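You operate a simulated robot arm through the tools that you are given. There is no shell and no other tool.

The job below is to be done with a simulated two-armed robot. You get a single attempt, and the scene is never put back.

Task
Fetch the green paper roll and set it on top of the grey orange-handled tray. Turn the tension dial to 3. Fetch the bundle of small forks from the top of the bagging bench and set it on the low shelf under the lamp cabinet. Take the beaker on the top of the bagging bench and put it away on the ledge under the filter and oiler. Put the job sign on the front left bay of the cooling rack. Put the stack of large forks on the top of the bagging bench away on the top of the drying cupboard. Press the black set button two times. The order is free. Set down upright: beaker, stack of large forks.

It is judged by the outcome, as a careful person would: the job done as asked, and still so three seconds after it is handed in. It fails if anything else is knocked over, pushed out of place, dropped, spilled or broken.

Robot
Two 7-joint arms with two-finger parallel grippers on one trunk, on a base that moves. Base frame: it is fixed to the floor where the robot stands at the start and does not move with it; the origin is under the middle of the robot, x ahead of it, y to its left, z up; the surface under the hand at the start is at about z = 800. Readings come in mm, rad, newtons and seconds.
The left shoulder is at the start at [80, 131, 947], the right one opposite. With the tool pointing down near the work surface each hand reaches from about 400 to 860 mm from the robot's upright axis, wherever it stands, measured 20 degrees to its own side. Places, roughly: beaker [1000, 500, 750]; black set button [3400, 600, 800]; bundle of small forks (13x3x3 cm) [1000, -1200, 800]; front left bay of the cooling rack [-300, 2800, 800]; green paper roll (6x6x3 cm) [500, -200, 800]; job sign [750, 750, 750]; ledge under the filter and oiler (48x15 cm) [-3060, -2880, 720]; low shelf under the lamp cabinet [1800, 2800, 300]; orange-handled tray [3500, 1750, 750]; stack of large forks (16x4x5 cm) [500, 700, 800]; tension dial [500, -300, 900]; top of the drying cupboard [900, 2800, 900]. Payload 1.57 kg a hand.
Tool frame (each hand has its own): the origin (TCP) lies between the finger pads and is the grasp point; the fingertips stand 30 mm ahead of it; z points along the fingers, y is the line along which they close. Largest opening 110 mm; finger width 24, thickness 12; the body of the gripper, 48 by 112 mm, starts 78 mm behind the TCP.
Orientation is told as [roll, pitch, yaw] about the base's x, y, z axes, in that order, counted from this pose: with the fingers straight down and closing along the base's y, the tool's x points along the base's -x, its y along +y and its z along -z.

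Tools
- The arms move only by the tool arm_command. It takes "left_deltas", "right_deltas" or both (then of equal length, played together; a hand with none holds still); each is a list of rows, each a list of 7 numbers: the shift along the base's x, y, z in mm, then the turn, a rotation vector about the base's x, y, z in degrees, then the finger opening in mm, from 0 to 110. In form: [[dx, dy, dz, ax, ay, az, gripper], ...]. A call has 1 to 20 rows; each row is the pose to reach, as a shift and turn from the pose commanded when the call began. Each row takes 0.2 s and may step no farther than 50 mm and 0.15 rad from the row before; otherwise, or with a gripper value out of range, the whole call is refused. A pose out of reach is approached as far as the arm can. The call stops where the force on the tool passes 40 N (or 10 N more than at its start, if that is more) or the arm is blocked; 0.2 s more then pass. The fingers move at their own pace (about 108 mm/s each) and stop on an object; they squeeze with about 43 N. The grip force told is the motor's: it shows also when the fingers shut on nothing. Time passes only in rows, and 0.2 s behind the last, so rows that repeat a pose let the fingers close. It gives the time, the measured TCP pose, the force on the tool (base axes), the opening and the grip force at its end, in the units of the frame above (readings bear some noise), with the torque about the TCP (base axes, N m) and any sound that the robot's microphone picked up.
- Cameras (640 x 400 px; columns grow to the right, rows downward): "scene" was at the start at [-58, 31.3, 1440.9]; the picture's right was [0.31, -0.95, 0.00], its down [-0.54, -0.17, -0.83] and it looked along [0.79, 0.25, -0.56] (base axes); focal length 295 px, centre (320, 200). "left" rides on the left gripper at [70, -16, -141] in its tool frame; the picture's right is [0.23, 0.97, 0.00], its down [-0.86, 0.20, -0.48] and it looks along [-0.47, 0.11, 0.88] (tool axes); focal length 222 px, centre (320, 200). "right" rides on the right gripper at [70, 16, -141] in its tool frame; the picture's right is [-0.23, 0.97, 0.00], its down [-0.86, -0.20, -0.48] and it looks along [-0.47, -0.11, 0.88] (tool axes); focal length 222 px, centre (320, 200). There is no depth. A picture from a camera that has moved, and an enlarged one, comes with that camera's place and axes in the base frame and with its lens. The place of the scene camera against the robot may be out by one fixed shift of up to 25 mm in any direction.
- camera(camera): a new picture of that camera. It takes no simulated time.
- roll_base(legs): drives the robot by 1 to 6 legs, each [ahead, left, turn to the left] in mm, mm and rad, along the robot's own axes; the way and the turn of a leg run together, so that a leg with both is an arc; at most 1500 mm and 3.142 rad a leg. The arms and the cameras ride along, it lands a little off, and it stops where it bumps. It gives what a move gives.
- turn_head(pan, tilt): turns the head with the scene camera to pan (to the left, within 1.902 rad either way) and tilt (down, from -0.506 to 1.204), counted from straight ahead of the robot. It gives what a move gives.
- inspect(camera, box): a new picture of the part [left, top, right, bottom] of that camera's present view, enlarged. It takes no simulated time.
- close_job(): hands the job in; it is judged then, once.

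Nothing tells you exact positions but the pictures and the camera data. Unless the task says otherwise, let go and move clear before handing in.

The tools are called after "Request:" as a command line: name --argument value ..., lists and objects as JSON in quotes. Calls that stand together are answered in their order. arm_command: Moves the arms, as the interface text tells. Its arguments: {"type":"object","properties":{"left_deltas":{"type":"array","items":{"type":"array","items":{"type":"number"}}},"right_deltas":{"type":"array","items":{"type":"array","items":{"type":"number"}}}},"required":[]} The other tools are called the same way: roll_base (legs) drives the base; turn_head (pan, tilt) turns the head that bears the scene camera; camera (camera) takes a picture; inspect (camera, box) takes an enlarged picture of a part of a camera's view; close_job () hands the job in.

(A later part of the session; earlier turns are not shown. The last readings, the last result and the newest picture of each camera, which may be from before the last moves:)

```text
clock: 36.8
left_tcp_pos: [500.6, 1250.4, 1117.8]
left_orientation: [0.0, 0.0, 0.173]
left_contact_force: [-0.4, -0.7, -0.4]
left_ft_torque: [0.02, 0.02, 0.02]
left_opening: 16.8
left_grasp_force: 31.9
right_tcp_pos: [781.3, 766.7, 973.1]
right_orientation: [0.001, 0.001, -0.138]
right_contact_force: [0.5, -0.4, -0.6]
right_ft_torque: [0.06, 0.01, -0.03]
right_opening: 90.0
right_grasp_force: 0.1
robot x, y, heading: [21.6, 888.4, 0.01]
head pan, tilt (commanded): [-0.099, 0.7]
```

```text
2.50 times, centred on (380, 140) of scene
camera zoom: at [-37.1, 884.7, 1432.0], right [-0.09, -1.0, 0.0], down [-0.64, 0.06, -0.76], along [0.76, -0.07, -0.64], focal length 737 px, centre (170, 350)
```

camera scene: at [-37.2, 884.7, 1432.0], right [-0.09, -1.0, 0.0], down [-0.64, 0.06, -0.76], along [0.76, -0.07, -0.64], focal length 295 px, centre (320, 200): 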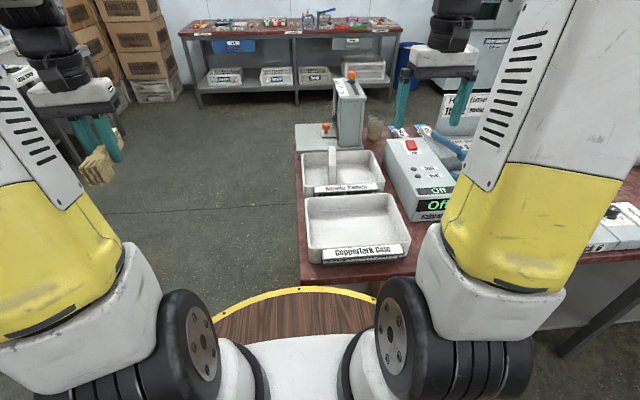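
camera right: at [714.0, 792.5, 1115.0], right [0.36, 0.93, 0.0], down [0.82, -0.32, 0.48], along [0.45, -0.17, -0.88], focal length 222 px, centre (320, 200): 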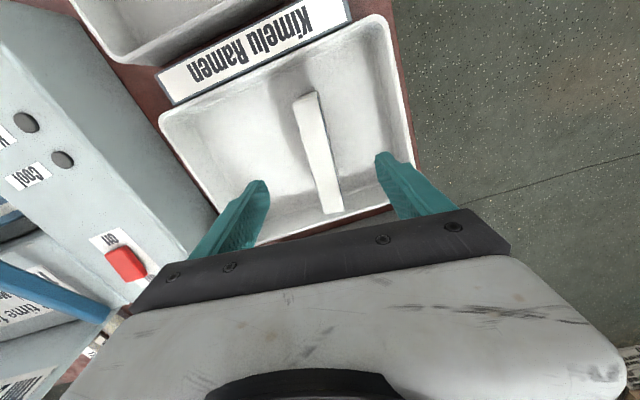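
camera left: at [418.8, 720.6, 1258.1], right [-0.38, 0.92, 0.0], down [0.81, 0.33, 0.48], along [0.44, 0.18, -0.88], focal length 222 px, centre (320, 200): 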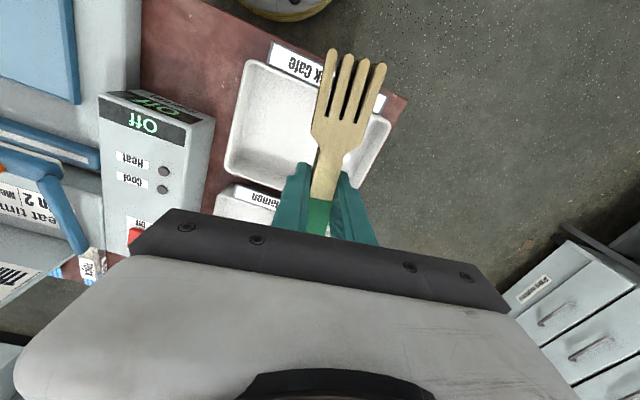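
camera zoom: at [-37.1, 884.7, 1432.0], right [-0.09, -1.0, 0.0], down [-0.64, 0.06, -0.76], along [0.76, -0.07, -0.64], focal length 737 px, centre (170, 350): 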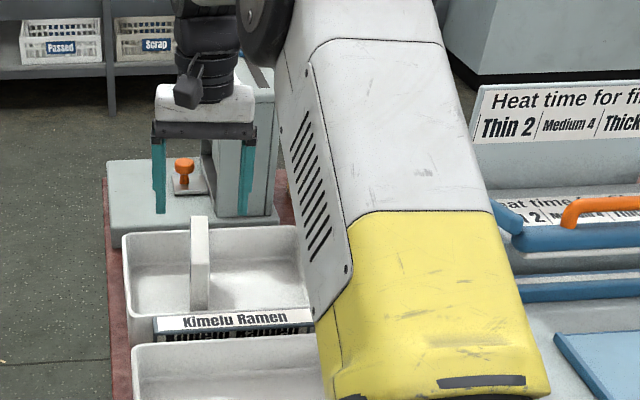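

Request:
inspect --camera "right" --box '[230, 60, 430, 230]'

```text
2.35 times, centred on (330, 145) of right
camera zoom: at [714.0, 792.5, 1115.0], right [0.36, 0.93, 0.0], down [0.82, -0.32, 0.48], along [0.45, -0.17, -0.88], focal length 523 px, centre (296, 329)
```

zoom: 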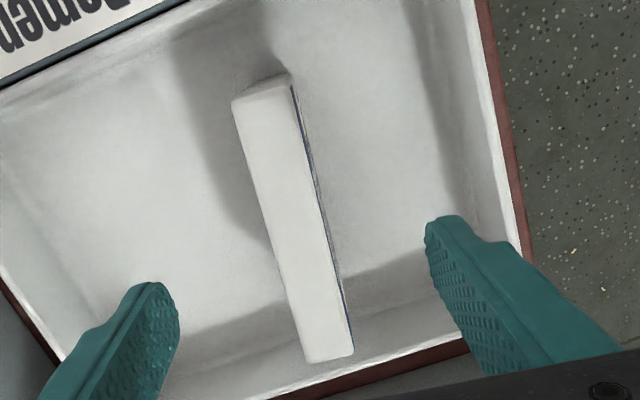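

The sign's top is z≈901, 120 mm long and 23 mm thick, centred under the gripper. Descending to grip it.

Request:
arm_command --right_deltas '[[3, 0, -30, 0, 0, 0, 90], [3, 0, -60, 0, 0, 0, 90], [3, 0, -88, 0, 0, 0, 90], [3, 0, -94, 0, 0, 0, 70], [3, 0, -94, 0, 0, 0, 10], [3, 0, -94, 0, 0, 0, 10], [3, 0, -94, 0, 0, 0, 10]]'

Request:
camera --camera "right"

```text
clock: 38.4
left_tcp_pos: [502.3, 1250.8, 1116.8]
left_orientation: [0.0, 0.0, 0.173]
left_contact_force: [0.7, 0.8, -0.7]
left_ft_torque: [0.0, 0.0, -0.01]
left_opening: 16.4
left_grasp_force: 31.7
right_tcp_pos: [784.8, 765.3, 880.6]
right_orientation: [0.001, -0.001, -0.139]
right_contact_force: [-0.4, 0.5, -0.4]
right_ft_torque: [0.0, -0.02, 0.0]
right_opening: 23.4
right_grasp_force: 36.1
robot x, y, heading: [18.4, 889.4, 0.01]
head pan, tilt (commanded): [-0.099, 0.7]
```

```text
taken
camera right: at [717.4, 792.9, 1022.0], right [0.36, 0.93, 0.0], down [0.82, -0.31, 0.48], along [0.45, -0.17, -0.88], focal length 222 px, centre (320, 200)
```

right: 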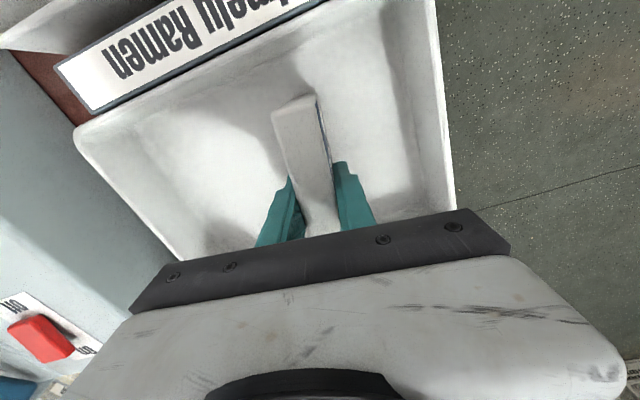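

Request:
arm_command --right_deltas '[[0, 0, 25, 0, 0, 0, 10], [0, 0, 60, 0, 0, 0, 10], [0, 0, 100, 0, 0, 0, 10], [0, 0, 145, 0, 0, 0, 10], [-10, 0, 190, 0, 0, 0, 10], [-40, 0, 225, 0, 0, 0, 10], [-80, -10, 250, 0, 0, 0, 10], [-120, -20, 270, 0, 0, 0, 10], [-160, -40, 280, 0, 0, 0, 10], [-200, -60, 280, 0, 0, 0, 10], [-230, -80, 280, 0, 0, 0, 10], [-230, -80, 280, 0, 0, 0, 10]]'

Request:
camera --camera "scene"

Request:
camera --camera "right"

```text
clock: 41.0
left_tcp_pos: [501.9, 1250.7, 1116.8]
left_orientation: [0.001, 0.0, 0.174]
left_contact_force: [0.5, 0.6, 0.2]
left_ft_torque: [-0.02, -0.02, -0.01]
left_opening: 17.0
left_grasp_force: 31.6
right_tcp_pos: [552.2, 683.7, 1160.0]
right_orientation: [0.0, -0.001, -0.138]
right_contact_force: [0.1, -0.2, -0.2]
right_ft_torque: [0.01, 0.04, 0.0]
right_opening: 23.5
right_grasp_force: 35.9
robot x, y, heading: [22.9, 892.5, 0.008]
head pan, tilt (commanded): [-0.099, 0.7]
```

```text
taken
camera scene: at [-37.2, 884.6, 1432.0], right [-0.09, -1.0, 0.0], down [-0.64, 0.06, -0.76], along [0.76, -0.07, -0.64], focal length 295 px, centre (320, 200)
```

scene: 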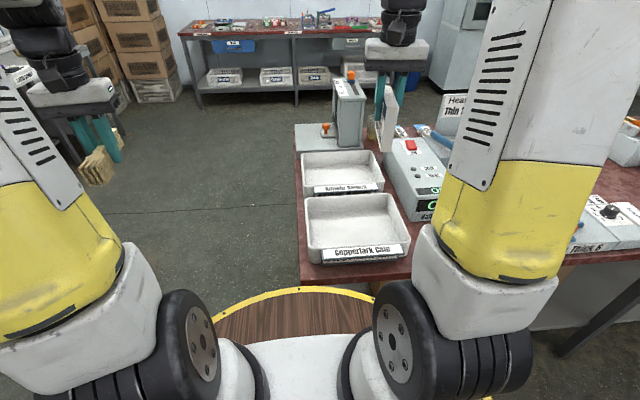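

```text
taken
camera right: at [485.4, 710.8, 1301.3], right [0.36, 0.93, 0.0], down [0.82, -0.32, 0.48], along [0.45, -0.17, -0.88], focal length 222 px, centre (320, 200)
```

right: 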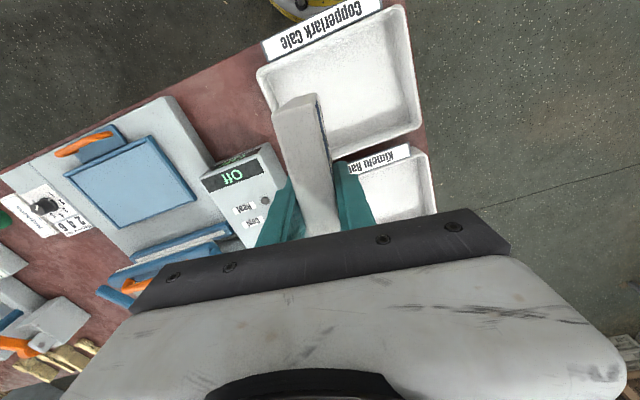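

Both objects are held securely. I turn left to face the left wall and look at the cooling rack and drying cupboard.

Request:
roll_base --legs '[[-60, 0, 0], [0, 0, 1.56]]'

Request:
turn_head --pan 0.0 --tilt 0.45

Request:
camera --camera "scene"

```text
clock: 45.8
left_tcp_pos: [-391.9, 1375.4, 1117.9]
left_orientation: [-0.001, 0.001, 1.732]
left_contact_force: [0.1, 0.2, -1.0]
left_ft_torque: [0.03, 0.03, -0.01]
left_opening: 17.0
left_grasp_force: 32.4
right_tcp_pos: [173.7, 1419.9, 1160.6]
right_orientation: [0.001, -0.002, 1.419]
right_contact_force: [-0.3, -0.4, -1.1]
right_ft_torque: [-0.01, -0.01, 0.0]
right_opening: 23.2
right_grasp_force: 36.0
robot x, y, heading: [-36.9, 891.3, 1.563]
head pan, tilt (commanded): [-0.099, 0.7]
```

```text
clock: 46.6
left_tcp_pos: [-392.1, 1374.8, 1118.2]
left_orientation: [0.0, -0.001, 1.732]
left_contact_force: [-0.2, -0.1, -1.4]
left_ft_torque: [0.03, 0.0, 0.01]
left_opening: 16.7
left_grasp_force: 32.2
right_tcp_pos: [174.2, 1419.0, 1160.1]
right_orientation: [0.001, 0.0, 1.419]
right_contact_force: [-0.1, 0.0, -1.3]
right_ft_torque: [-0.02, 0.0, 0.01]
right_opening: 23.4
right_grasp_force: 35.6
robot x, y, heading: [-33.0, 888.6, 1.565]
head pan, tilt (commanded): [0.0, 0.45]
```

```text
taken
camera scene: at [-40.5, 845.2, 1454.1], right [1.0, -0.01, 0.0], down [0.0, -0.44, -0.9], along [0.01, 0.9, -0.44], focal length 295 px, centre (320, 200)
```

scene: 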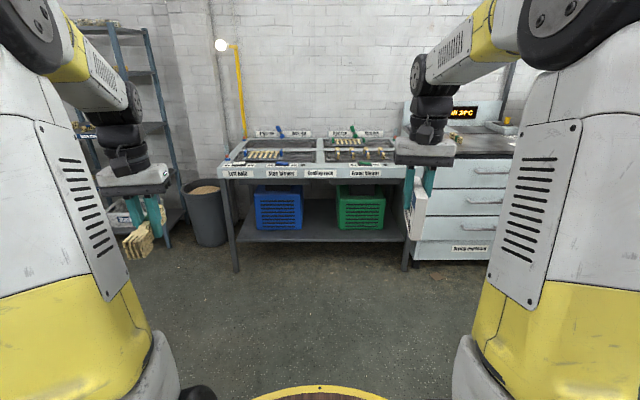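

Request:
inspect --camera "scene" --box '[210, 110, 430, 250]'

Request:
inspect --camera "scene" --box '[400, 80, 560, 200]'

```text
2.86 times, centred on (320, 180) of scene
camera zoom: at [-40.5, 845.2, 1454.1], right [1.0, -0.01, 0.0], down [0.0, -0.44, -0.9], along [0.01, 0.9, -0.44], focal length 842 px, centre (320, 257)
```

zoom: 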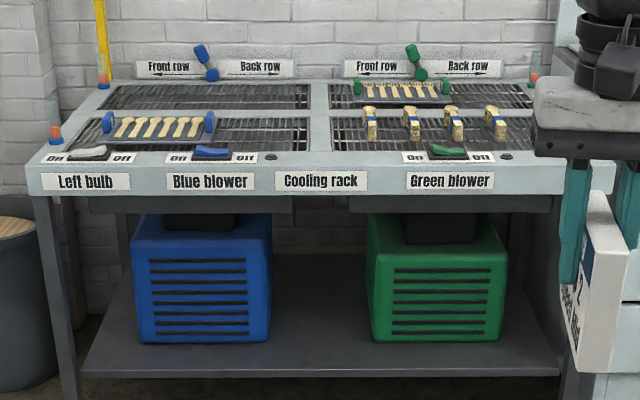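

```text
3.33 times, centred on (480, 140) of scene
camera zoom: at [-40.5, 845.2, 1454.1], right [1.0, -0.01, 0.0], down [0.0, -0.44, -0.9], along [0.01, 0.9, -0.44], focal length 982 px, centre (-213, 400)
```

zoom: 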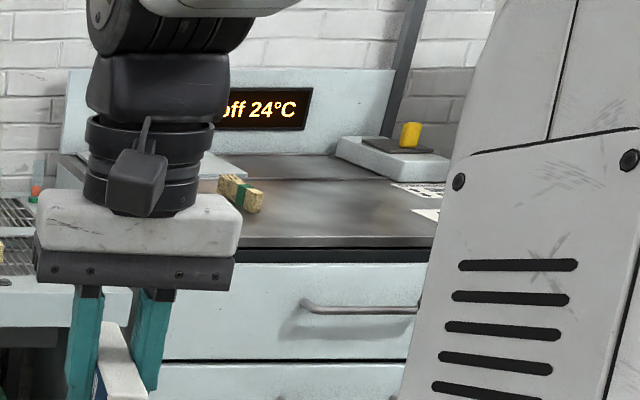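

The cooling rack is ahead: the front-left bay holds a comb of spoons, leaving free mesh at its right part. I drive nearer for exact measurements.

Request:
roll_base --legs '[[1000, 250, 0.005]]'

Request:
turn_head --pan 0.0 --tilt 0.6

Request:
camera --camera "scene"

Request:
inspect --camera "scene" --box '[160, 100, 480, 300]'

Request:
camera --camera "right"

Request:
camera --camera "left"

```text
clock: 51.9
left_tcp_pos: [-654.7, 2371.2, 1117.8]
left_orientation: [0.001, -0.001, 1.745]
left_contact_force: [0.2, -0.2, -0.6]
left_ft_torque: [0.04, -0.02, 0.0]
left_opening: 16.8
left_grasp_force: 31.7
right_tcp_pos: [-89.2, 2423.4, 1158.8]
right_orientation: [0.0, 0.001, 1.434]
right_contact_force: [0.3, -0.4, 0.1]
right_ft_torque: [0.0, 0.0, -0.04]
right_opening: 23.2
right_grasp_force: 35.5
robot x, y, heading: [-291.7, 1890.2, 1.578]
head pan, tilt (commanded): [0.0, 0.45]
```

```text
clock: 52.6
left_tcp_pos: [-655.7, 2370.7, 1119.2]
left_orientation: [-0.001, -0.001, 1.746]
left_contact_force: [-0.1, 1.1, -0.9]
left_ft_torque: [0.02, 0.01, 0.03]
left_opening: 16.8
left_grasp_force: 31.9
right_tcp_pos: [-88.7, 2423.6, 1160.2]
right_orientation: [0.001, 0.0, 1.435]
right_contact_force: [0.2, 0.0, -0.8]
right_ft_torque: [0.02, 0.0, -0.01]
right_opening: 23.3
right_grasp_force: 35.8
robot x, y, heading: [-291.3, 1886.8, 1.578]
head pan, tilt (commanded): [0.0, 0.6]
```

```text
taken
camera scene: at [-295.0, 1842.9, 1440.7], right [1.0, 0.01, 0.0], down [0.01, -0.56, -0.83], along [-0.01, 0.83, -0.56], focal length 295 px, centre (320, 200)
```

scene: 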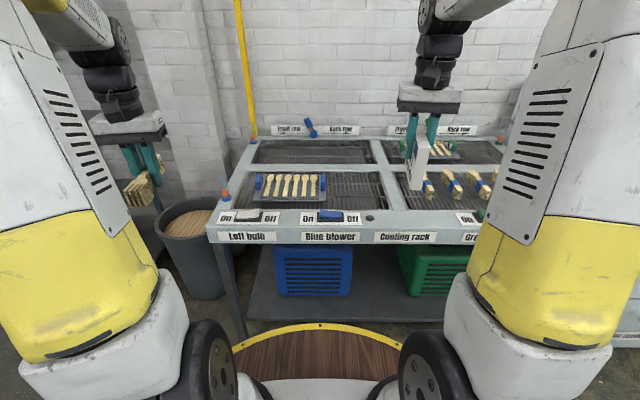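

```text
2.00 times, centred on (320, 200) of scene
camera zoom: at [-295.0, 1842.9, 1440.7], right [1.0, 0.01, 0.0], down [0.01, -0.56, -0.83], along [-0.01, 0.83, -0.56], focal length 589 px, centre (320, 200)
```

zoom: 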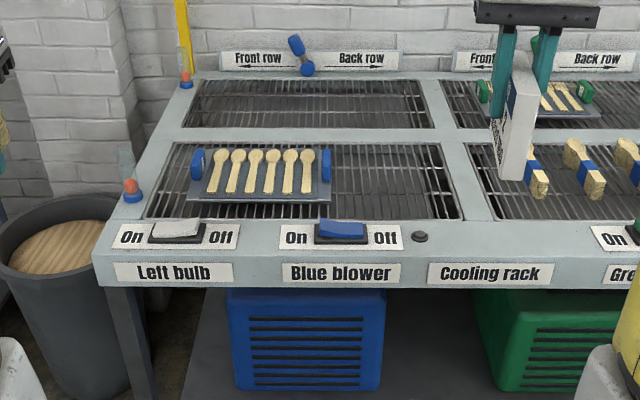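

```text
taken
camera right: at [-114.4, 2357.4, 1301.3], right [-0.93, 0.36, 0.0], down [0.31, 0.82, 0.48], along [0.17, 0.45, -0.88], focal length 222 px, centre (320, 200)
```

right: 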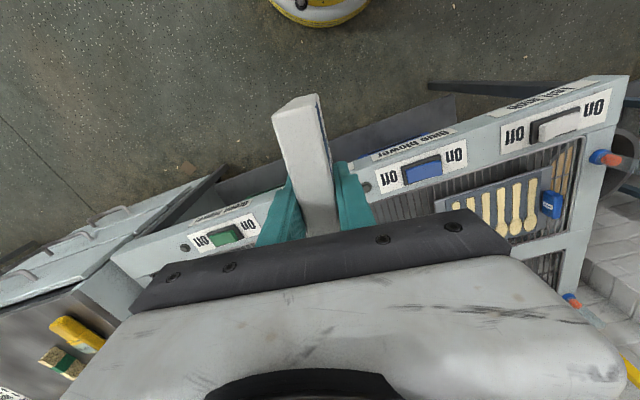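

```text
taken
camera left: at [-627.9, 2304.7, 1257.8], right [-0.92, -0.39, 0.0], down [-0.35, 0.81, 0.48], along [-0.19, 0.44, -0.88], focal length 222 px, centre (320, 200)
```

left: 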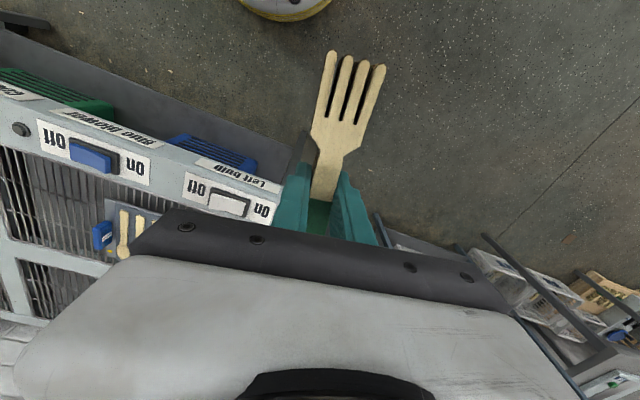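

The free mesh of the front-left bay spans about x −260…−40, y 2720…2990. I drive forward about 190 mm and take a second view to get the mesh height.

Request:
roll_base --legs '[[190, 0, -0.007]]'

Request:
turn_head --pan -0.1 --tilt 0.7

Request:
camera --camera "scene"

Request:
inspect --camera "scene" --box '[200, 80, 440, 240]'

Request:
camera --camera "right"

```text
clock: 54.1
left_tcp_pos: [-654.4, 2563.3, 1118.1]
left_orientation: [0.0, -0.001, 1.74]
left_contact_force: [0.2, -0.8, -0.3]
left_ft_torque: [0.01, -0.02, 0.03]
left_opening: 16.8
left_grasp_force: 32.0
right_tcp_pos: [-87.1, 2613.2, 1160.4]
right_orientation: [-0.002, 0.001, 1.43]
right_contact_force: [0.2, -1.0, -0.7]
right_ft_torque: [0.01, -0.02, 0.0]
right_opening: 23.3
right_grasp_force: 36.2
robot x, y, heading: [-296.5, 2079.6, 1.576]
head pan, tilt (commanded): [0.0, 0.6]
```

```text
clock: 54.8
left_tcp_pos: [-654.0, 2563.0, 1117.8]
left_orientation: [0.0, 0.0, 1.741]
left_contact_force: [-0.3, -0.1, -0.9]
left_ft_torque: [0.03, 0.02, -0.02]
left_opening: 16.9
left_grasp_force: 31.9
right_tcp_pos: [-87.9, 2613.1, 1160.4]
right_orientation: [0.0, 0.0, 1.429]
right_contact_force: [0.4, -0.5, -0.6]
right_ft_torque: [0.01, -0.02, 0.02]
right_opening: 23.1
right_grasp_force: 36.3
robot x, y, heading: [-295.1, 2080.2, 1.572]
head pan, tilt (commanded): [-0.099, 0.7]
```

```text
taken
camera scene: at [-288.1, 2029.9, 1432.0], right [1.0, -0.09, 0.0], down [-0.06, -0.64, -0.77], along [0.07, 0.76, -0.64], focal length 295 px, centre (320, 200)
```

scene: 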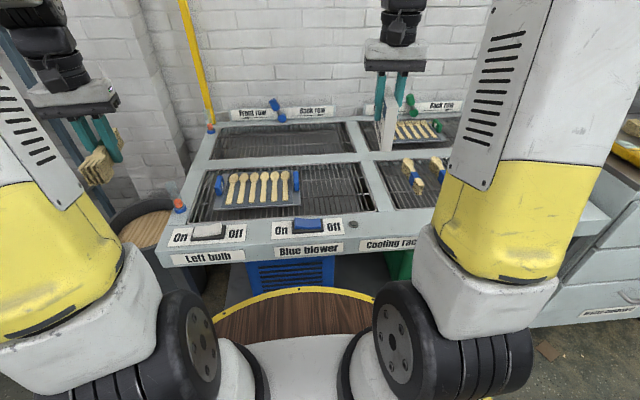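

```text
2.50 times, centred on (320, 160) of scene
camera zoom: at [-288.1, 2029.9, 1432.0], right [1.0, -0.09, 0.0], down [-0.06, -0.64, -0.77], along [0.07, 0.76, -0.64], focal length 737 px, centre (320, 300)
```

zoom: 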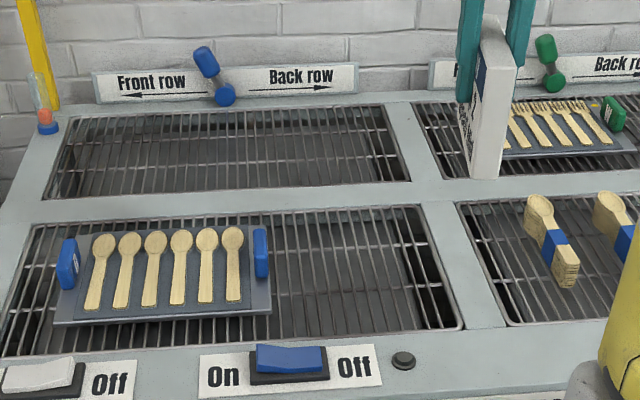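

```text
taken
camera right: at [-113.5, 2547.4, 1301.3], right [-0.93, 0.36, 0.0], down [0.32, 0.82, 0.48], along [0.17, 0.45, -0.88], focal length 222 px, centre (320, 200)
```

right: 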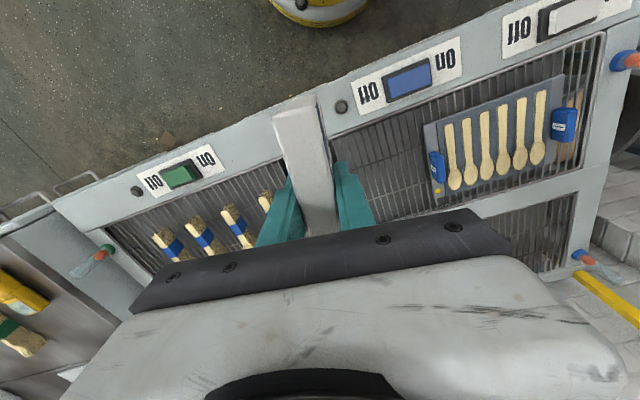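

Request:
inspect --camera "right" --box '[300, 60, 500, 230]'

```text
2.35 times, centred on (400, 145) of right
camera zoom: at [-113.5, 2547.4, 1301.3], right [-0.93, 0.36, 0.0], down [0.32, 0.82, 0.48], along [0.17, 0.45, -0.88], focal length 523 px, centre (132, 329)
```

zoom: 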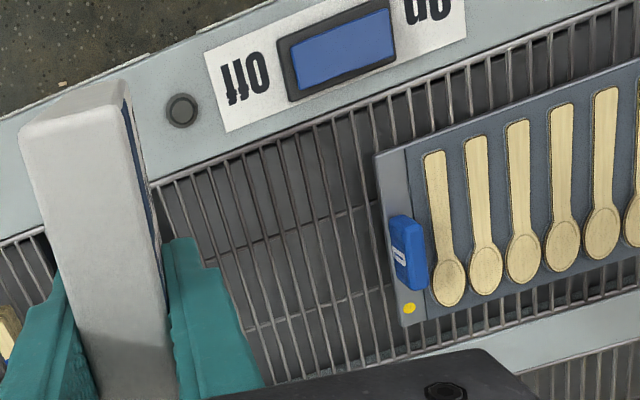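

Free mesh is about x −285…−92, y 2659…2931; I'll stand the sign at about (−185, 2790). First bring it above the spot.

Request:
arm_command --right_deltas '[[-16, 30, 0, 0, 0, 1.5, 10], [-32, 60, 0, 0, 0, 3, 10], [-48, 90, -20, 0, 0, 4.5, 10], [-64, 120, -50, 0, 0, 6, 10], [-80, 150, -85, 0, 0, 7.5, 10], [-97, 177, -120, 0, 0, 7.6, 10], [-97, 177, -160, 0, 0, 7.6, 10], [-97, 177, -160, 0, 0, 7.6, 10]]'

Request:
camera --camera "right"

Request:
inspect --camera "scene" --box '[200, 80, 440, 240]'

```text
clock: 56.6
left_tcp_pos: [-653.4, 2562.9, 1116.4]
left_orientation: [-0.001, 0.0, 1.741]
left_contact_force: [0.6, 0.3, -0.2]
left_ft_torque: [0.01, 0.01, 0.0]
left_opening: 16.9
left_grasp_force: 32.2
right_tcp_pos: [-183.6, 2788.9, 998.2]
right_orientation: [-0.002, 0.0, 1.562]
right_contact_force: [-0.6, 0.5, -0.3]
right_ft_torque: [-0.01, 0.0, 0.0]
right_opening: 23.2
right_grasp_force: 34.9
robot x, y, heading: [-295.8, 2081.7, 1.586]
head pan, tilt (commanded): [-0.099, 0.7]
```

```text
taken
camera right: at [-202.1, 2720.4, 1139.6], right [-0.97, 0.24, 0.0], down [0.21, 0.85, 0.48], along [0.11, 0.47, -0.88], focal length 222 px, centre (320, 200)
```

right: 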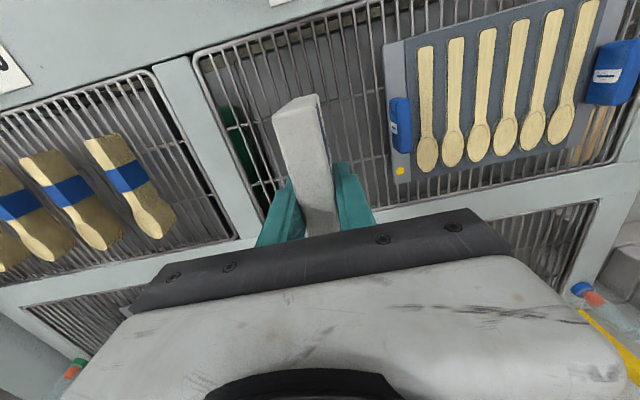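

```text
2.50 times, centred on (320, 160) of scene
camera zoom: at [-288.1, 2030.0, 1432.0], right [1.0, -0.1, 0.0], down [-0.06, -0.64, -0.76], along [0.07, 0.76, -0.64], focal length 737 px, centre (320, 300)
```

zoom: 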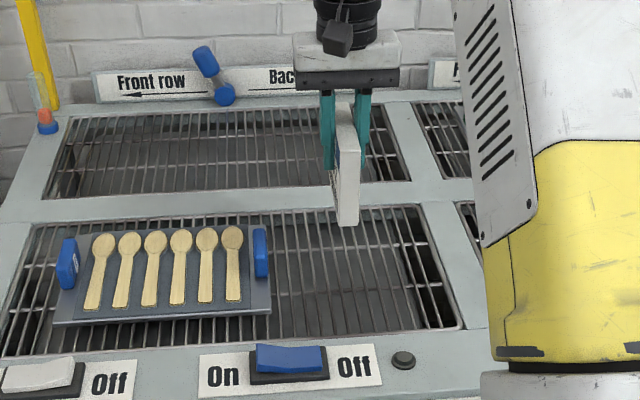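

Triangulation gives the spoon plate's top at z≈830, so the mesh is about 820; the sign should touch at TCP z≈896. I lower to 910 first, then in small steps.

Request:
arm_command --right_deltas '[[0, 0, -30, 0, 0, 0.5, 10], [0, 0, -60, 0, 0, 0.5, 10], [0, 0, -80, 0, 0, 0.5, 10], [0, 0, -88, 0, 0, 0.5, 10], [0, 0, -88, 0, 0, 0.5, 10]]'

Request:
inspect --camera "scene" --box '[260, 100, 400, 240]'

```text
clock: 57.8
left_tcp_pos: [-653.2, 2564.6, 1117.8]
left_orientation: [-0.002, -0.002, 1.741]
left_contact_force: [-0.1, 0.2, -0.1]
left_ft_torque: [0.08, 0.04, -0.01]
left_opening: 16.6
left_grasp_force: 32.7
right_tcp_pos: [-184.6, 2787.9, 912.8]
right_orientation: [0.001, 0.001, 1.571]
right_contact_force: [0.5, 0.2, -0.1]
right_ft_torque: [0.01, 0.02, -0.02]
right_opening: 23.4
right_grasp_force: 35.8
robot x, y, heading: [-295.1, 2080.2, 1.575]
head pan, tilt (commanded): [-0.099, 0.7]
```

```text
2.86 times, centred on (330, 170) of scene
camera zoom: at [-288.1, 2030.0, 1432.0], right [1.0, -0.1, 0.0], down [-0.06, -0.64, -0.76], along [0.07, 0.76, -0.64], focal length 842 px, centre (291, 286)
```

zoom: 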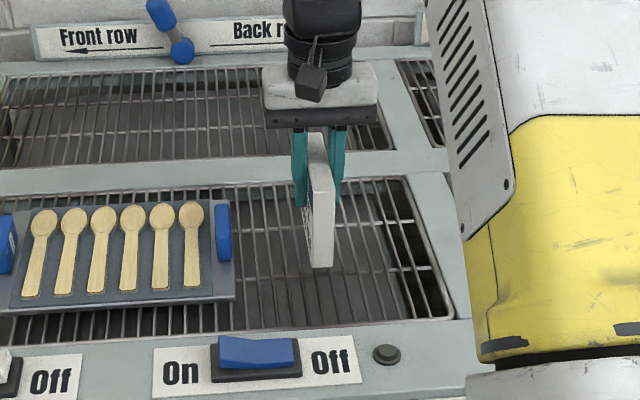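

Request:
arm_command --right_deltas '[[0, 0, -4, 0, 0, 0, 10], [0, 0, -8, 0, 0, 0, 10], [0, 0, -11, 0, 0, 0, 10], [0, 0, -11, 0, 0, 0, 10]]'

```text
clock: 58.8
left_tcp_pos: [-653.5, 2562.9, 1116.8]
left_orientation: [0.0, -0.001, 1.742]
left_contact_force: [0.2, -0.7, -0.6]
left_ft_torque: [0.02, 0.01, 0.01]
left_opening: 16.9
left_grasp_force: 32.0
right_tcp_pos: [-182.5, 2789.3, 902.0]
right_orientation: [0.0, 0.0, 1.571]
right_contact_force: [1.3, 0.1, -0.9]
right_ft_torque: [-0.02, -0.02, 0.02]
right_opening: 23.4
right_grasp_force: 35.3
robot x, y, heading: [-297.7, 2082.4, 1.576]
head pan, tilt (commanded): [-0.099, 0.7]
```

Request:
arm_command --right_deltas '[[0, 0, -3, 0, 0, 0, 10], [0, 0, -6, 0, 0, 0, 10], [0, 0, -6, 0, 0, 0, 10]]'

```text
clock: 59.6
left_tcp_pos: [-654.6, 2562.8, 1117.8]
left_orientation: [0.0, 0.001, 1.741]
left_contact_force: [-0.4, 0.0, -0.7]
left_ft_torque: [0.0, -0.03, 0.0]
left_opening: 16.7
left_grasp_force: 32.0
right_tcp_pos: [-183.1, 2788.9, 895.2]
right_orientation: [0.001, -0.002, 1.569]
right_contact_force: [0.5, 0.8, -0.5]
right_ft_torque: [0.01, 0.01, -0.01]
right_opening: 23.2
right_grasp_force: 35.8
robot x, y, heading: [-292.6, 2084.6, 1.574]
head pan, tilt (commanded): [-0.099, 0.7]
```

Request:
arm_command --right_deltas '[[0, 0, -2, 0, 0, 0, 10], [0, 0, -4, 0, 0, 0, 10], [0, 0, -4, 0, 0, 0, 10]]'

Request:
inspect --camera "scene" --box '[280, 130, 380, 230]'

```text
clock: 60.4
left_tcp_pos: [-655.2, 2561.4, 1118.0]
left_orientation: [0.0, 0.0, 1.74]
left_contact_force: [-0.8, 0.1, -0.5]
left_ft_torque: [0.0, -0.02, 0.01]
left_opening: 16.7
left_grasp_force: 31.5
right_tcp_pos: [-185.1, 2790.0, 893.7]
right_orientation: [0.0, -0.002, 1.571]
right_contact_force: [0.9, -6.8, 22.4]
right_ft_torque: [-0.61, -0.11, -0.01]
right_opening: 23.3
right_grasp_force: 35.6
robot x, y, heading: [-291.4, 2081.1, 1.576]
head pan, tilt (commanded): [-0.099, 0.7]
```

```text
4.00 times, centred on (330, 180) of scene
camera zoom: at [-288.1, 2028.9, 1432.0], right [1.0, -0.1, 0.0], down [-0.06, -0.64, -0.77], along [0.07, 0.76, -0.64], focal length 1179 px, centre (280, 280)
```

zoom: 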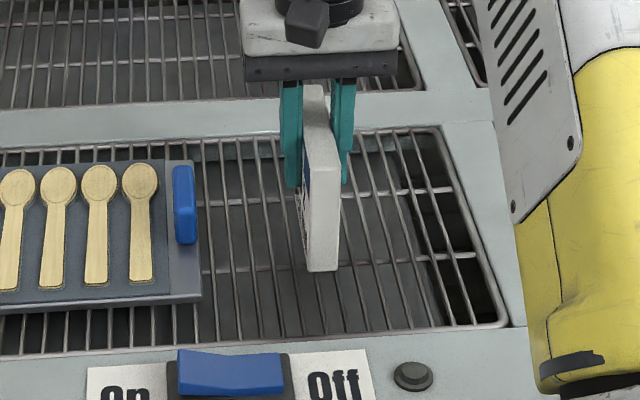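

Contact felt (22 N). I relieve the pressure, open and rise straight up.

Request:
arm_command --right_deltas '[[0, 0, 2, 0, 0, 0, 10], [0, 0, 2, 0, 0, 0, 26], [0, 0, 2, 0, 0, 0, 40], [0, 0, 2, 0, 0, 0, 60], [0, 0, 2, 0, 0, 0, 60], [0, 0, 30, 0, 0, 0, 60], [0, 0, 60, 0, 0, 0, 60], [0, 0, 100, 0, 0, 0, 60], [0, 0, 145, 0, 0, 0, 60], [0, -30, 185, 0, 0, 0, 60], [0, -70, 215, 0, 0, 0, 60], [0, -110, 235, 0, 0, 0, 60]]'

Request:
camera --camera "right"

Request:
inspect --camera "scene" --box '[260, 80, 400, 240]'

```text
clock: 63.0
left_tcp_pos: [-653.6, 2563.7, 1116.6]
left_orientation: [-0.001, -0.001, 1.743]
left_contact_force: [-0.3, -0.2, -1.4]
left_ft_torque: [-0.02, -0.01, 0.0]
left_opening: 16.9
left_grasp_force: 32.3
right_tcp_pos: [-183.6, 2678.6, 1125.4]
right_orientation: [0.0, 0.001, 1.572]
right_contact_force: [0.2, 0.8, -1.2]
right_ft_torque: [-0.05, 0.02, 0.02]
right_opening: 60.1
right_grasp_force: 0.1
robot x, y, heading: [-293.3, 2082.8, 1.578]
head pan, tilt (commanded): [-0.099, 0.7]
```

```text
taken
camera right: at [-200.4, 2609.8, 1266.6], right [-0.97, 0.23, 0.0], down [0.2, 0.86, 0.48], along [0.11, 0.47, -0.88], focal length 222 px, centre (320, 200)
```

right: 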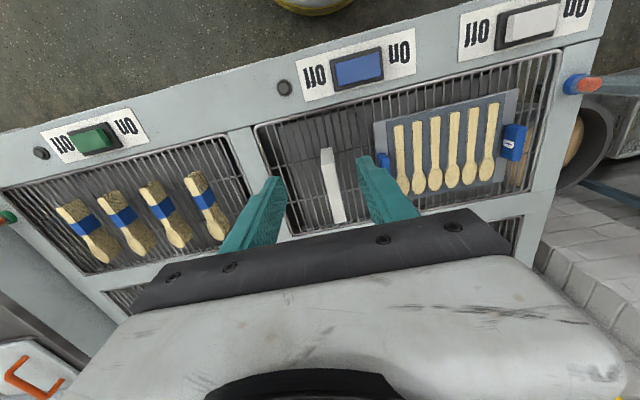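

```text
2.50 times, centred on (330, 160) of scene
camera zoom: at [-288.1, 2030.4, 1432.0], right [1.0, -0.09, 0.0], down [-0.06, -0.64, -0.76], along [0.07, 0.76, -0.64], focal length 737 px, centre (295, 300)
```

zoom: 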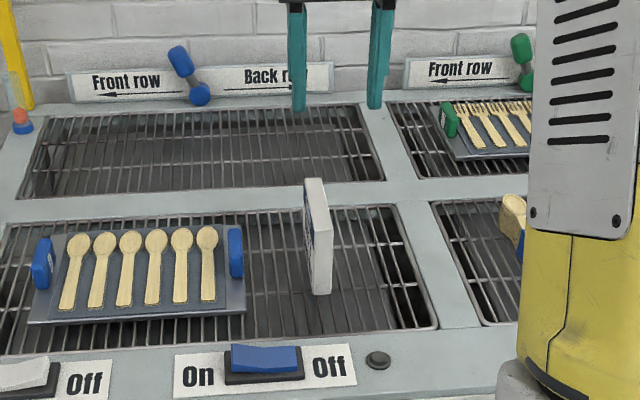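

The sign stands on the front-left bay. Now to the drying cupboard with the forks: back off, then strafe right.

Request:
roll_base --legs '[[-200, 0, 0], [0, -1300, 0]]'

Request:
turn_head --pan 0.2 --tilt 0.6

Request:
camera --camera "scene"

Request:
camera --camera "left"

```text
clock: 70.8
left_tcp_pos: [664.8, 2377.6, 1117.4]
left_orientation: [0.0, 0.0, 1.75]
left_contact_force: [-0.2, -0.2, -1.8]
left_ft_torque: [0.02, -0.01, -0.01]
left_opening: 16.8
left_grasp_force: 31.5
right_tcp_pos: [1133.4, 2497.5, 1125.4]
right_orientation: [0.0, 0.0, 1.581]
right_contact_force: [0.0, 0.2, -1.1]
right_ft_torque: [0.01, 0.02, -0.01]
right_opening: 60.2
right_grasp_force: 0.0
robot x, y, heading: [1033.8, 1900.9, 1.581]
head pan, tilt (commanded): [-0.099, 0.7]
```

```text
clock: 71.6
left_tcp_pos: [665.2, 2378.3, 1118.0]
left_orientation: [0.0, 0.001, 1.752]
left_contact_force: [0.8, -0.2, -0.1]
left_ft_torque: [-0.01, -0.01, 0.0]
left_opening: 16.8
left_grasp_force: 32.1
right_tcp_pos: [1134.2, 2497.7, 1124.2]
right_orientation: [0.0, 0.0, 1.581]
right_contact_force: [-0.4, 1.0, -0.1]
right_ft_torque: [0.0, 0.0, 0.02]
right_opening: 60.1
right_grasp_force: 0.0
robot x, y, heading: [1028.3, 1899.8, 1.587]
head pan, tilt (commanded): [0.201, 0.6]
```

```text
taken
camera scene: at [1009.9, 1850.1, 1440.6], right [0.98, 0.21, 0.0], down [0.12, -0.55, -0.82], along [-0.18, 0.81, -0.57], focal length 295 px, centre (320, 200)
```

scene: 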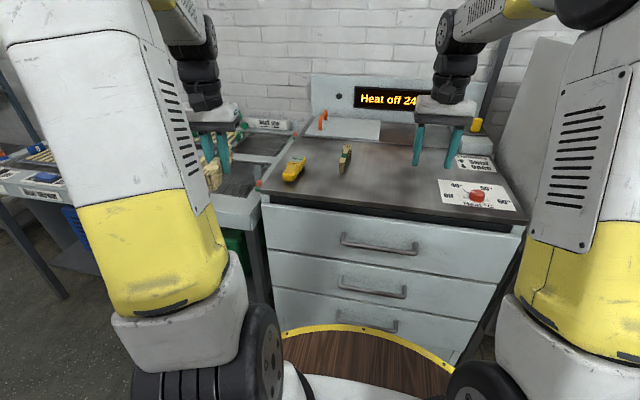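

```text
taken
camera left: at [692.0, 2312.1, 1257.7], right [-0.92, -0.4, 0.0], down [-0.35, 0.81, 0.48], along [-0.19, 0.44, -0.88], focal length 222 px, centre (320, 200)
```

left: 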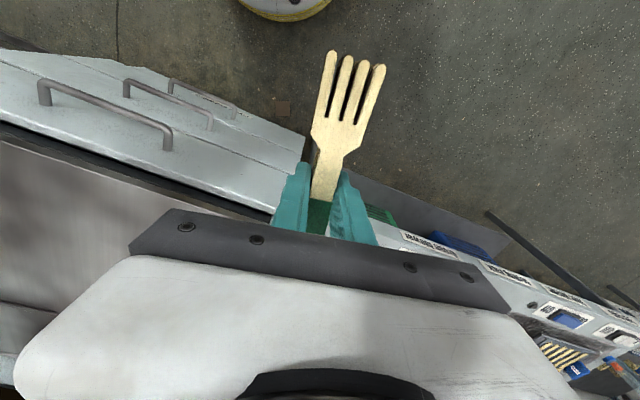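

The cupboard top has a free area in the middle front, about (970, 2800). I retract the right hand, then come closer and a bit right so the left hand is over that spot.

Request:
arm_command --right_deltas '[[0, -40, 10, 0, 0, 0, 60], [0, -80, 20, 0, 0, 0, 80], [0, -120, 30, 0, 0, 0, 110], [0, -150, 30, 0, 0, 0, 110]]'

Request:
roll_base --legs '[[210, -120, -0.015]]'

Request:
turn_head --pan 0.1 --tilt 0.75

Request:
camera --camera "scene"

Request:
camera --camera "left"

```text
clock: 72.6
left_tcp_pos: [663.4, 2377.5, 1117.7]
left_orientation: [0.0, -0.001, 1.751]
left_contact_force: [0.5, -0.6, -1.2]
left_ft_torque: [-0.02, 0.03, 0.01]
left_opening: 16.8
left_grasp_force: 32.5
right_tcp_pos: [1134.8, 2348.0, 1156.9]
right_orientation: [0.001, 0.001, 1.581]
right_contact_force: [-0.1, 0.9, -0.1]
right_ft_torque: [-0.05, -0.02, 0.01]
right_opening: 109.9
right_grasp_force: 0.0
robot x, y, heading: [1029.5, 1900.6, 1.585]
head pan, tilt (commanded): [0.201, 0.6]
```

```text
clock: 74.4
left_tcp_pos: [795.1, 2592.5, 1118.0]
left_orientation: [0.0, 0.0, 1.731]
left_contact_force: [-0.6, -0.2, -0.5]
left_ft_torque: [0.04, 0.04, 0.0]
left_opening: 16.7
left_grasp_force: 31.7
right_tcp_pos: [1265.2, 2552.3, 1156.7]
right_orientation: [0.0, 0.001, 1.561]
right_contact_force: [-0.5, 0.3, 0.5]
right_ft_torque: [-0.01, 0.01, -0.02]
right_opening: 110.0
right_grasp_force: 0.0
robot x, y, heading: [1151.8, 2107.5, 1.568]
head pan, tilt (commanded): [0.201, 0.6]
```

```text
clock: 75.1
left_tcp_pos: [796.7, 2592.8, 1117.5]
left_orientation: [0.0, -0.001, 1.729]
left_contact_force: [0.5, 0.6, -0.6]
left_ft_torque: [0.06, 0.01, -0.02]
left_opening: 16.7
left_grasp_force: 32.3
right_tcp_pos: [1264.4, 2553.8, 1156.9]
right_orientation: [0.001, 0.0, 1.562]
right_contact_force: [0.1, 0.2, 0.0]
right_ft_torque: [0.02, 0.01, -0.01]
right_opening: 109.9
right_grasp_force: 0.1
robot x, y, heading: [1151.8, 2103.4, 1.565]
head pan, tilt (commanded): [0.099, 0.75]
```

```text
taken
camera scene: at [1140.1, 2053.9, 1427.8], right [1.0, 0.09, 0.0], down [0.06, -0.68, -0.73], along [-0.07, 0.73, -0.68], focal length 295 px, centre (320, 200)
```

scene: 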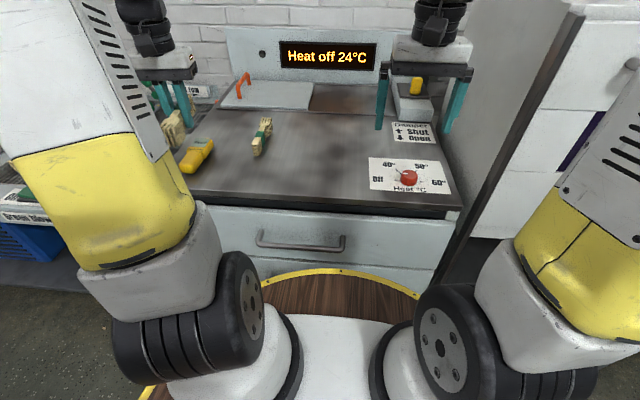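

```text
taken
camera left: at [822.1, 2526.3, 1257.8], right [-0.93, -0.38, 0.0], down [-0.33, 0.81, 0.48], along [-0.18, 0.44, -0.88], focal length 222 px, centre (320, 200)
```

left: 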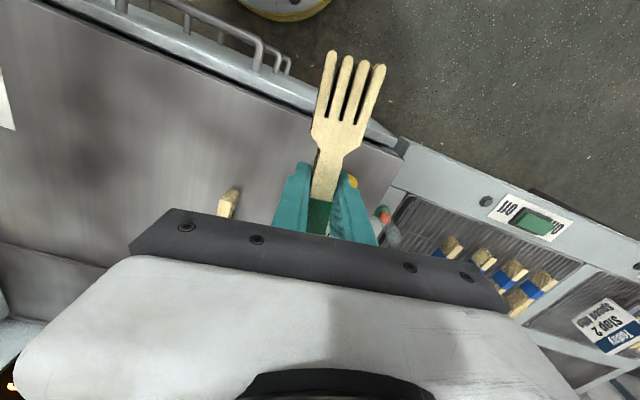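

Request:
arm_command --left_deltas '[[32, 28, 0, 0, 0, -1.3, 5], [64, 56, 0, 0, 0, -2.6, 5], [96, 84, -10, 0, 0, -4, 5], [128, 112, -25, 0, 0, -5.5, 5], [160, 140, -45, 0, 0, -7, 5], [190, 168, -60, 0, 0, -8, 5], [214, 187, -78, 0, 0, -9, 5], [214, 187, -78, 0, 0, -9, 5]]'

Request:
camera --camera "left"

Request:
camera --camera "scene"

```text
clock: 76.9
left_tcp_pos: [1011.8, 2780.6, 1039.9]
left_orientation: [0.0, 0.0, 1.575]
left_contact_force: [0.3, -0.2, -0.6]
left_ft_torque: [0.03, 0.02, 0.01]
left_opening: 17.0
left_grasp_force: 32.3
right_tcp_pos: [1264.7, 2553.4, 1157.0]
right_orientation: [0.002, 0.0, 1.563]
right_contact_force: [0.3, -0.2, -0.6]
right_ft_torque: [-0.01, -0.03, -0.02]
right_opening: 109.9
right_grasp_force: 0.2
robot x, y, heading: [1149.0, 2105.6, 1.566]
head pan, tilt (commanded): [0.099, 0.75]
```

```text
taken
camera left: at [1026.7, 2709.8, 1181.0], right [-0.97, -0.23, 0.0], down [-0.2, 0.85, 0.48], along [-0.11, 0.47, -0.88], focal length 222 px, centre (320, 200)
```

left: 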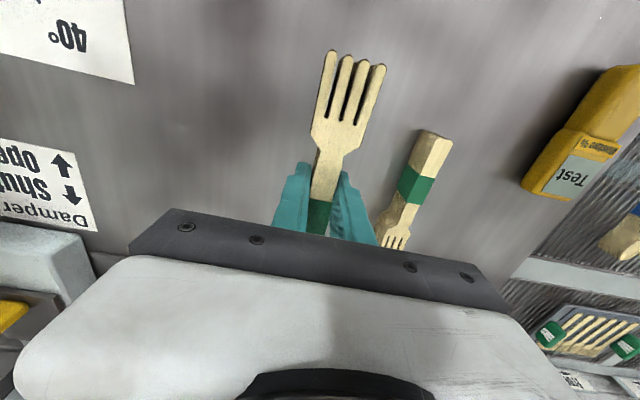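

```text
taken
camera scene: at [1140.2, 2054.0, 1427.8], right [1.0, 0.09, 0.0], down [0.06, -0.68, -0.73], along [-0.07, 0.73, -0.68], focal length 295 px, centre (320, 200)
```

scene: 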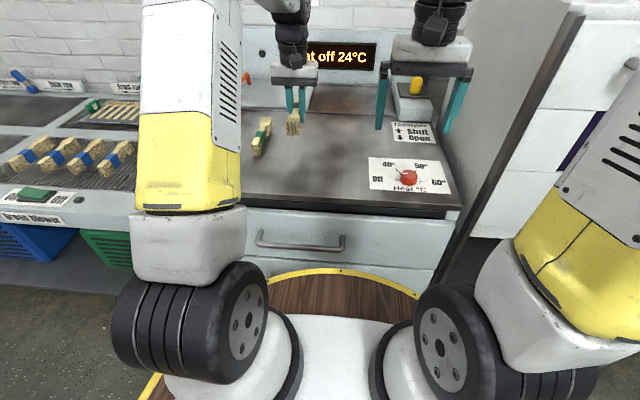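

Request:
arm_command --left_deltas '[[0, 0, -30, 0, 0, 0, 5], [0, 0, -60, 0, 0, 0, 5], [0, 0, -60, 0, 0, 0, 5]]'

Request:
camera --camera "left"

Request:
inspect --camera "scene" --box '[240, 60, 360, 200]'

```text
clock: 77.7
left_tcp_pos: [1010.5, 2779.2, 978.3]
left_orientation: [0.0, 0.0, 1.574]
left_contact_force: [0.5, -0.4, -1.2]
left_ft_torque: [0.02, 0.0, -0.01]
left_opening: 16.9
left_grasp_force: 31.8
right_tcp_pos: [1265.6, 2554.0, 1156.6]
right_orientation: [-0.001, 0.0, 1.562]
right_contact_force: [0.5, 0.5, -0.3]
right_ft_torque: [-0.02, -0.02, -0.02]
right_opening: 110.1
right_grasp_force: 0.1
robot x, y, heading: [1150.5, 2109.5, 1.567]
head pan, tilt (commanded): [0.099, 0.75]
```

```text
taken
camera left: at [1025.6, 2709.2, 1119.5], right [-0.97, -0.23, 0.0], down [-0.2, 0.85, 0.48], along [-0.11, 0.47, -0.88], focal length 222 px, centre (320, 200)
```

left: 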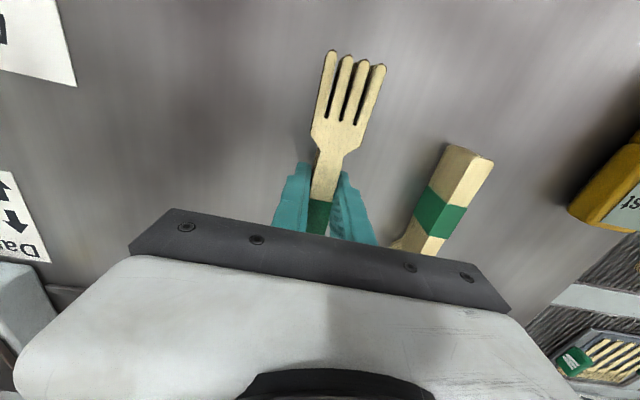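

```text
2.86 times, centred on (300, 130) of scene
camera zoom: at [1140.2, 2054.0, 1427.8], right [1.0, 0.09, 0.0], down [0.06, -0.68, -0.73], along [-0.07, 0.73, -0.68], focal length 842 px, centre (377, 400)
```

zoom: 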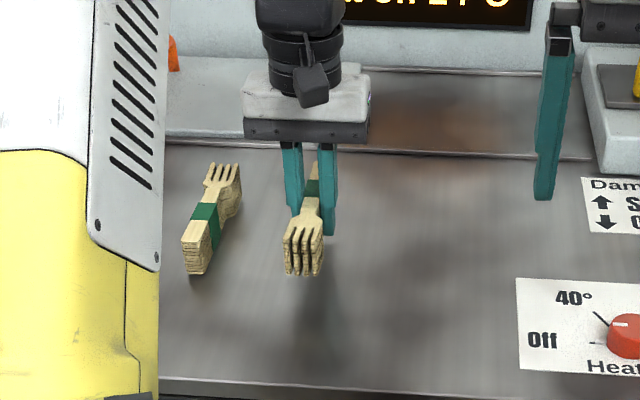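

The cupboard top is at about z≈920, so contact should come near TCP 953–963. Small steps down now.

Request:
arm_command --left_deltas '[[0, 0, -4, 0, 0, 0, 5], [0, 0, -8, 0, 0, 0, 5], [0, 0, -12, 0, 0, 0, 5], [0, 0, -12, 0, 0, 0, 5]]'

```text
clock: 78.7
left_tcp_pos: [1010.7, 2779.4, 967.0]
left_orientation: [0.001, 0.0, 1.574]
left_contact_force: [-0.4, 0.3, -0.2]
left_ft_torque: [0.0, -0.03, 0.02]
left_opening: 16.9
left_grasp_force: 32.0
right_tcp_pos: [1265.2, 2553.7, 1156.6]
right_orientation: [-0.001, -0.001, 1.561]
right_contact_force: [-1.2, -0.3, 0.2]
right_ft_torque: [0.01, 0.01, 0.02]
right_opening: 110.1
right_grasp_force: 0.0
robot x, y, heading: [1152.7, 2106.2, 1.569]
head pan, tilt (commanded): [0.099, 0.75]
```

Request:
arm_command --left_deltas '[[0, 0, -3, 0, 0, 0, 5], [0, 0, -6, 0, 0, 0, 5], [0, 0, -6, 0, 0, 0, 5]]'

```text
clock: 79.5
left_tcp_pos: [1010.1, 2779.2, 961.2]
left_orientation: [0.001, 0.0, 1.574]
left_contact_force: [-0.4, -0.5, -0.2]
left_ft_torque: [0.01, 0.0, 0.01]
left_opening: 17.0
left_grasp_force: 31.9
right_tcp_pos: [1265.1, 2553.9, 1155.4]
right_orientation: [0.0, 0.0, 1.563]
right_contact_force: [0.4, 0.2, 0.1]
right_ft_torque: [0.03, -0.05, 0.0]
right_opening: 110.0
right_grasp_force: 0.1
robot x, y, heading: [1147.5, 2104.5, 1.568]
head pan, tilt (commanded): [0.099, 0.75]
```

Request:
arm_command --left_deltas '[[0, 0, -3, 0, 0, 0, 5], [0, 0, -5, 0, 0, 0, 5], [0, 0, -5, 0, 0, 0, 5]]'

Request:
inspect --camera "scene" --box '[250, 90, 350, 180]'

```text
clock: 80.3
left_tcp_pos: [1008.8, 2779.7, 955.3]
left_orientation: [0.001, 0.0, 1.573]
left_contact_force: [0.1, 0.9, -0.3]
left_ft_torque: [0.02, -0.01, -0.02]
left_opening: 17.1
left_grasp_force: 32.5
right_tcp_pos: [1265.0, 2552.5, 1156.3]
right_orientation: [0.001, -0.001, 1.562]
right_contact_force: [0.1, 0.5, 0.1]
right_ft_torque: [0.0, 0.05, 0.01]
right_opening: 110.0
right_grasp_force: 0.0
robot x, y, heading: [1153.4, 2107.0, 1.566]
head pan, tilt (commanded): [0.099, 0.75]
```

```text
4.44 times, centred on (300, 135) of scene
camera zoom: at [1140.2, 2054.0, 1427.8], right [1.0, 0.09, 0.0], down [0.06, -0.68, -0.73], along [-0.07, 0.73, -0.68], focal length 1310 px, centre (409, 489)
```

zoom: 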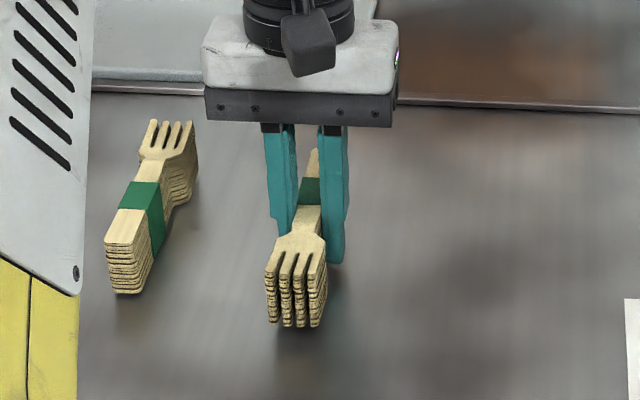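

Request:
arm_command --left_deltas '[[0, 0, -3, 0, 0, 0, 5], [0, 0, -6, 0, 0, 0, 5], [0, 0, -6, 0, 0, 0, 5]]'

```text
clock: 81.1
left_tcp_pos: [1009.0, 2779.1, 950.9]
left_orientation: [-0.001, 0.0, 1.573]
left_contact_force: [0.2, -0.7, 2.7]
left_ft_torque: [-0.23, 0.01, 0.03]
left_opening: 16.6
left_grasp_force: 31.5
right_tcp_pos: [1263.6, 2554.3, 1157.1]
right_orientation: [0.0, 0.0, 1.561]
right_contact_force: [-0.3, 0.2, 0.6]
right_ft_torque: [0.0, 0.01, 0.01]
right_opening: 110.0
right_grasp_force: 0.1
robot x, y, heading: [1150.5, 2107.0, 1.569]
head pan, tilt (commanded): [0.099, 0.75]
```

Contact with the tine end. I lower 1 mm more and release gently.

Request:
arm_command --left_deltas '[[0, 0, -1, 0, 0, 0, 5], [0, 0, -1, 0, 0, 0, 20], [0, 0, -1, 0, 0, 0, 30], [0, 0, 0, 0, 0, 0, 50], [0, 0, 0, 0, 0, 0, 50], [0, 0, 30, 0, 0, 0, 50], [0, 0, 70, 0, 0, 0, 50], [0, 0, 110, 0, 0, 0, 50], [0, -20, 150, 0, 0, 0, 60], [0, -60, 180, 0, 0, 0, 80]]'

Request:
camera --camera "left"

Request:
inspect --camera "scene" --box '[230, 80, 370, 190]'

```text
clock: 83.3
left_tcp_pos: [1013.0, 2719.7, 1129.8]
left_orientation: [0.0, 0.001, 1.574]
left_contact_force: [0.0, 0.6, 0.0]
left_ft_torque: [-0.05, 0.0, -0.03]
left_opening: 80.1
left_grasp_force: 0.0
right_tcp_pos: [1265.4, 2554.3, 1156.2]
right_orientation: [-0.001, 0.001, 1.563]
right_contact_force: [1.1, 0.6, -0.2]
right_ft_torque: [-0.03, 0.03, -0.03]
right_opening: 110.1
right_grasp_force: 0.0
robot x, y, heading: [1150.5, 2107.7, 1.564]
head pan, tilt (commanded): [0.099, 0.75]
```

```text
taken
camera left: at [1026.9, 2650.0, 1271.1], right [-0.97, -0.23, 0.0], down [-0.2, 0.86, 0.48], along [-0.11, 0.46, -0.88], focal length 222 px, centre (320, 200)
```

left: 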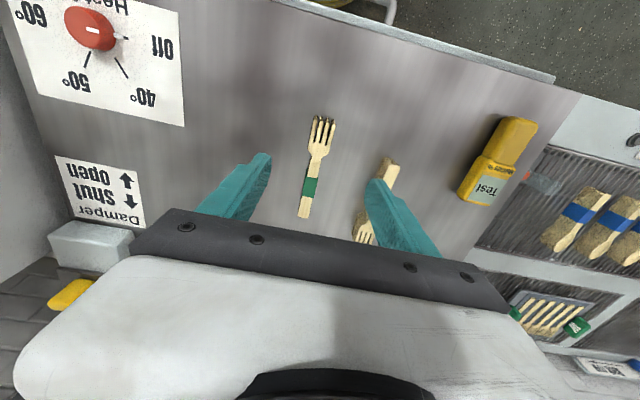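

```text
3.64 times, centred on (300, 135) of scene
camera zoom: at [1140.2, 2054.6, 1427.8], right [1.0, 0.09, 0.0], down [0.06, -0.68, -0.73], along [-0.07, 0.73, -0.68], focal length 1072 px, centre (393, 436)
```

zoom: 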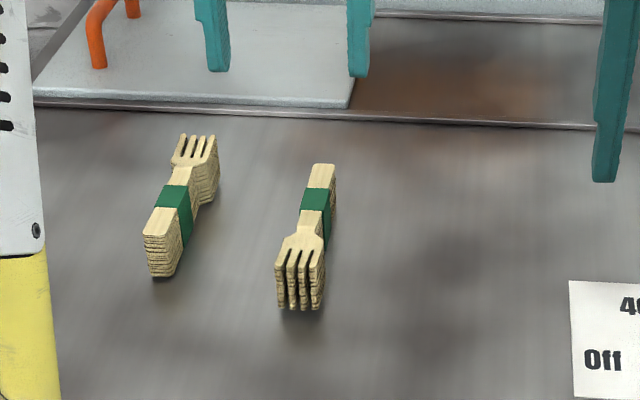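

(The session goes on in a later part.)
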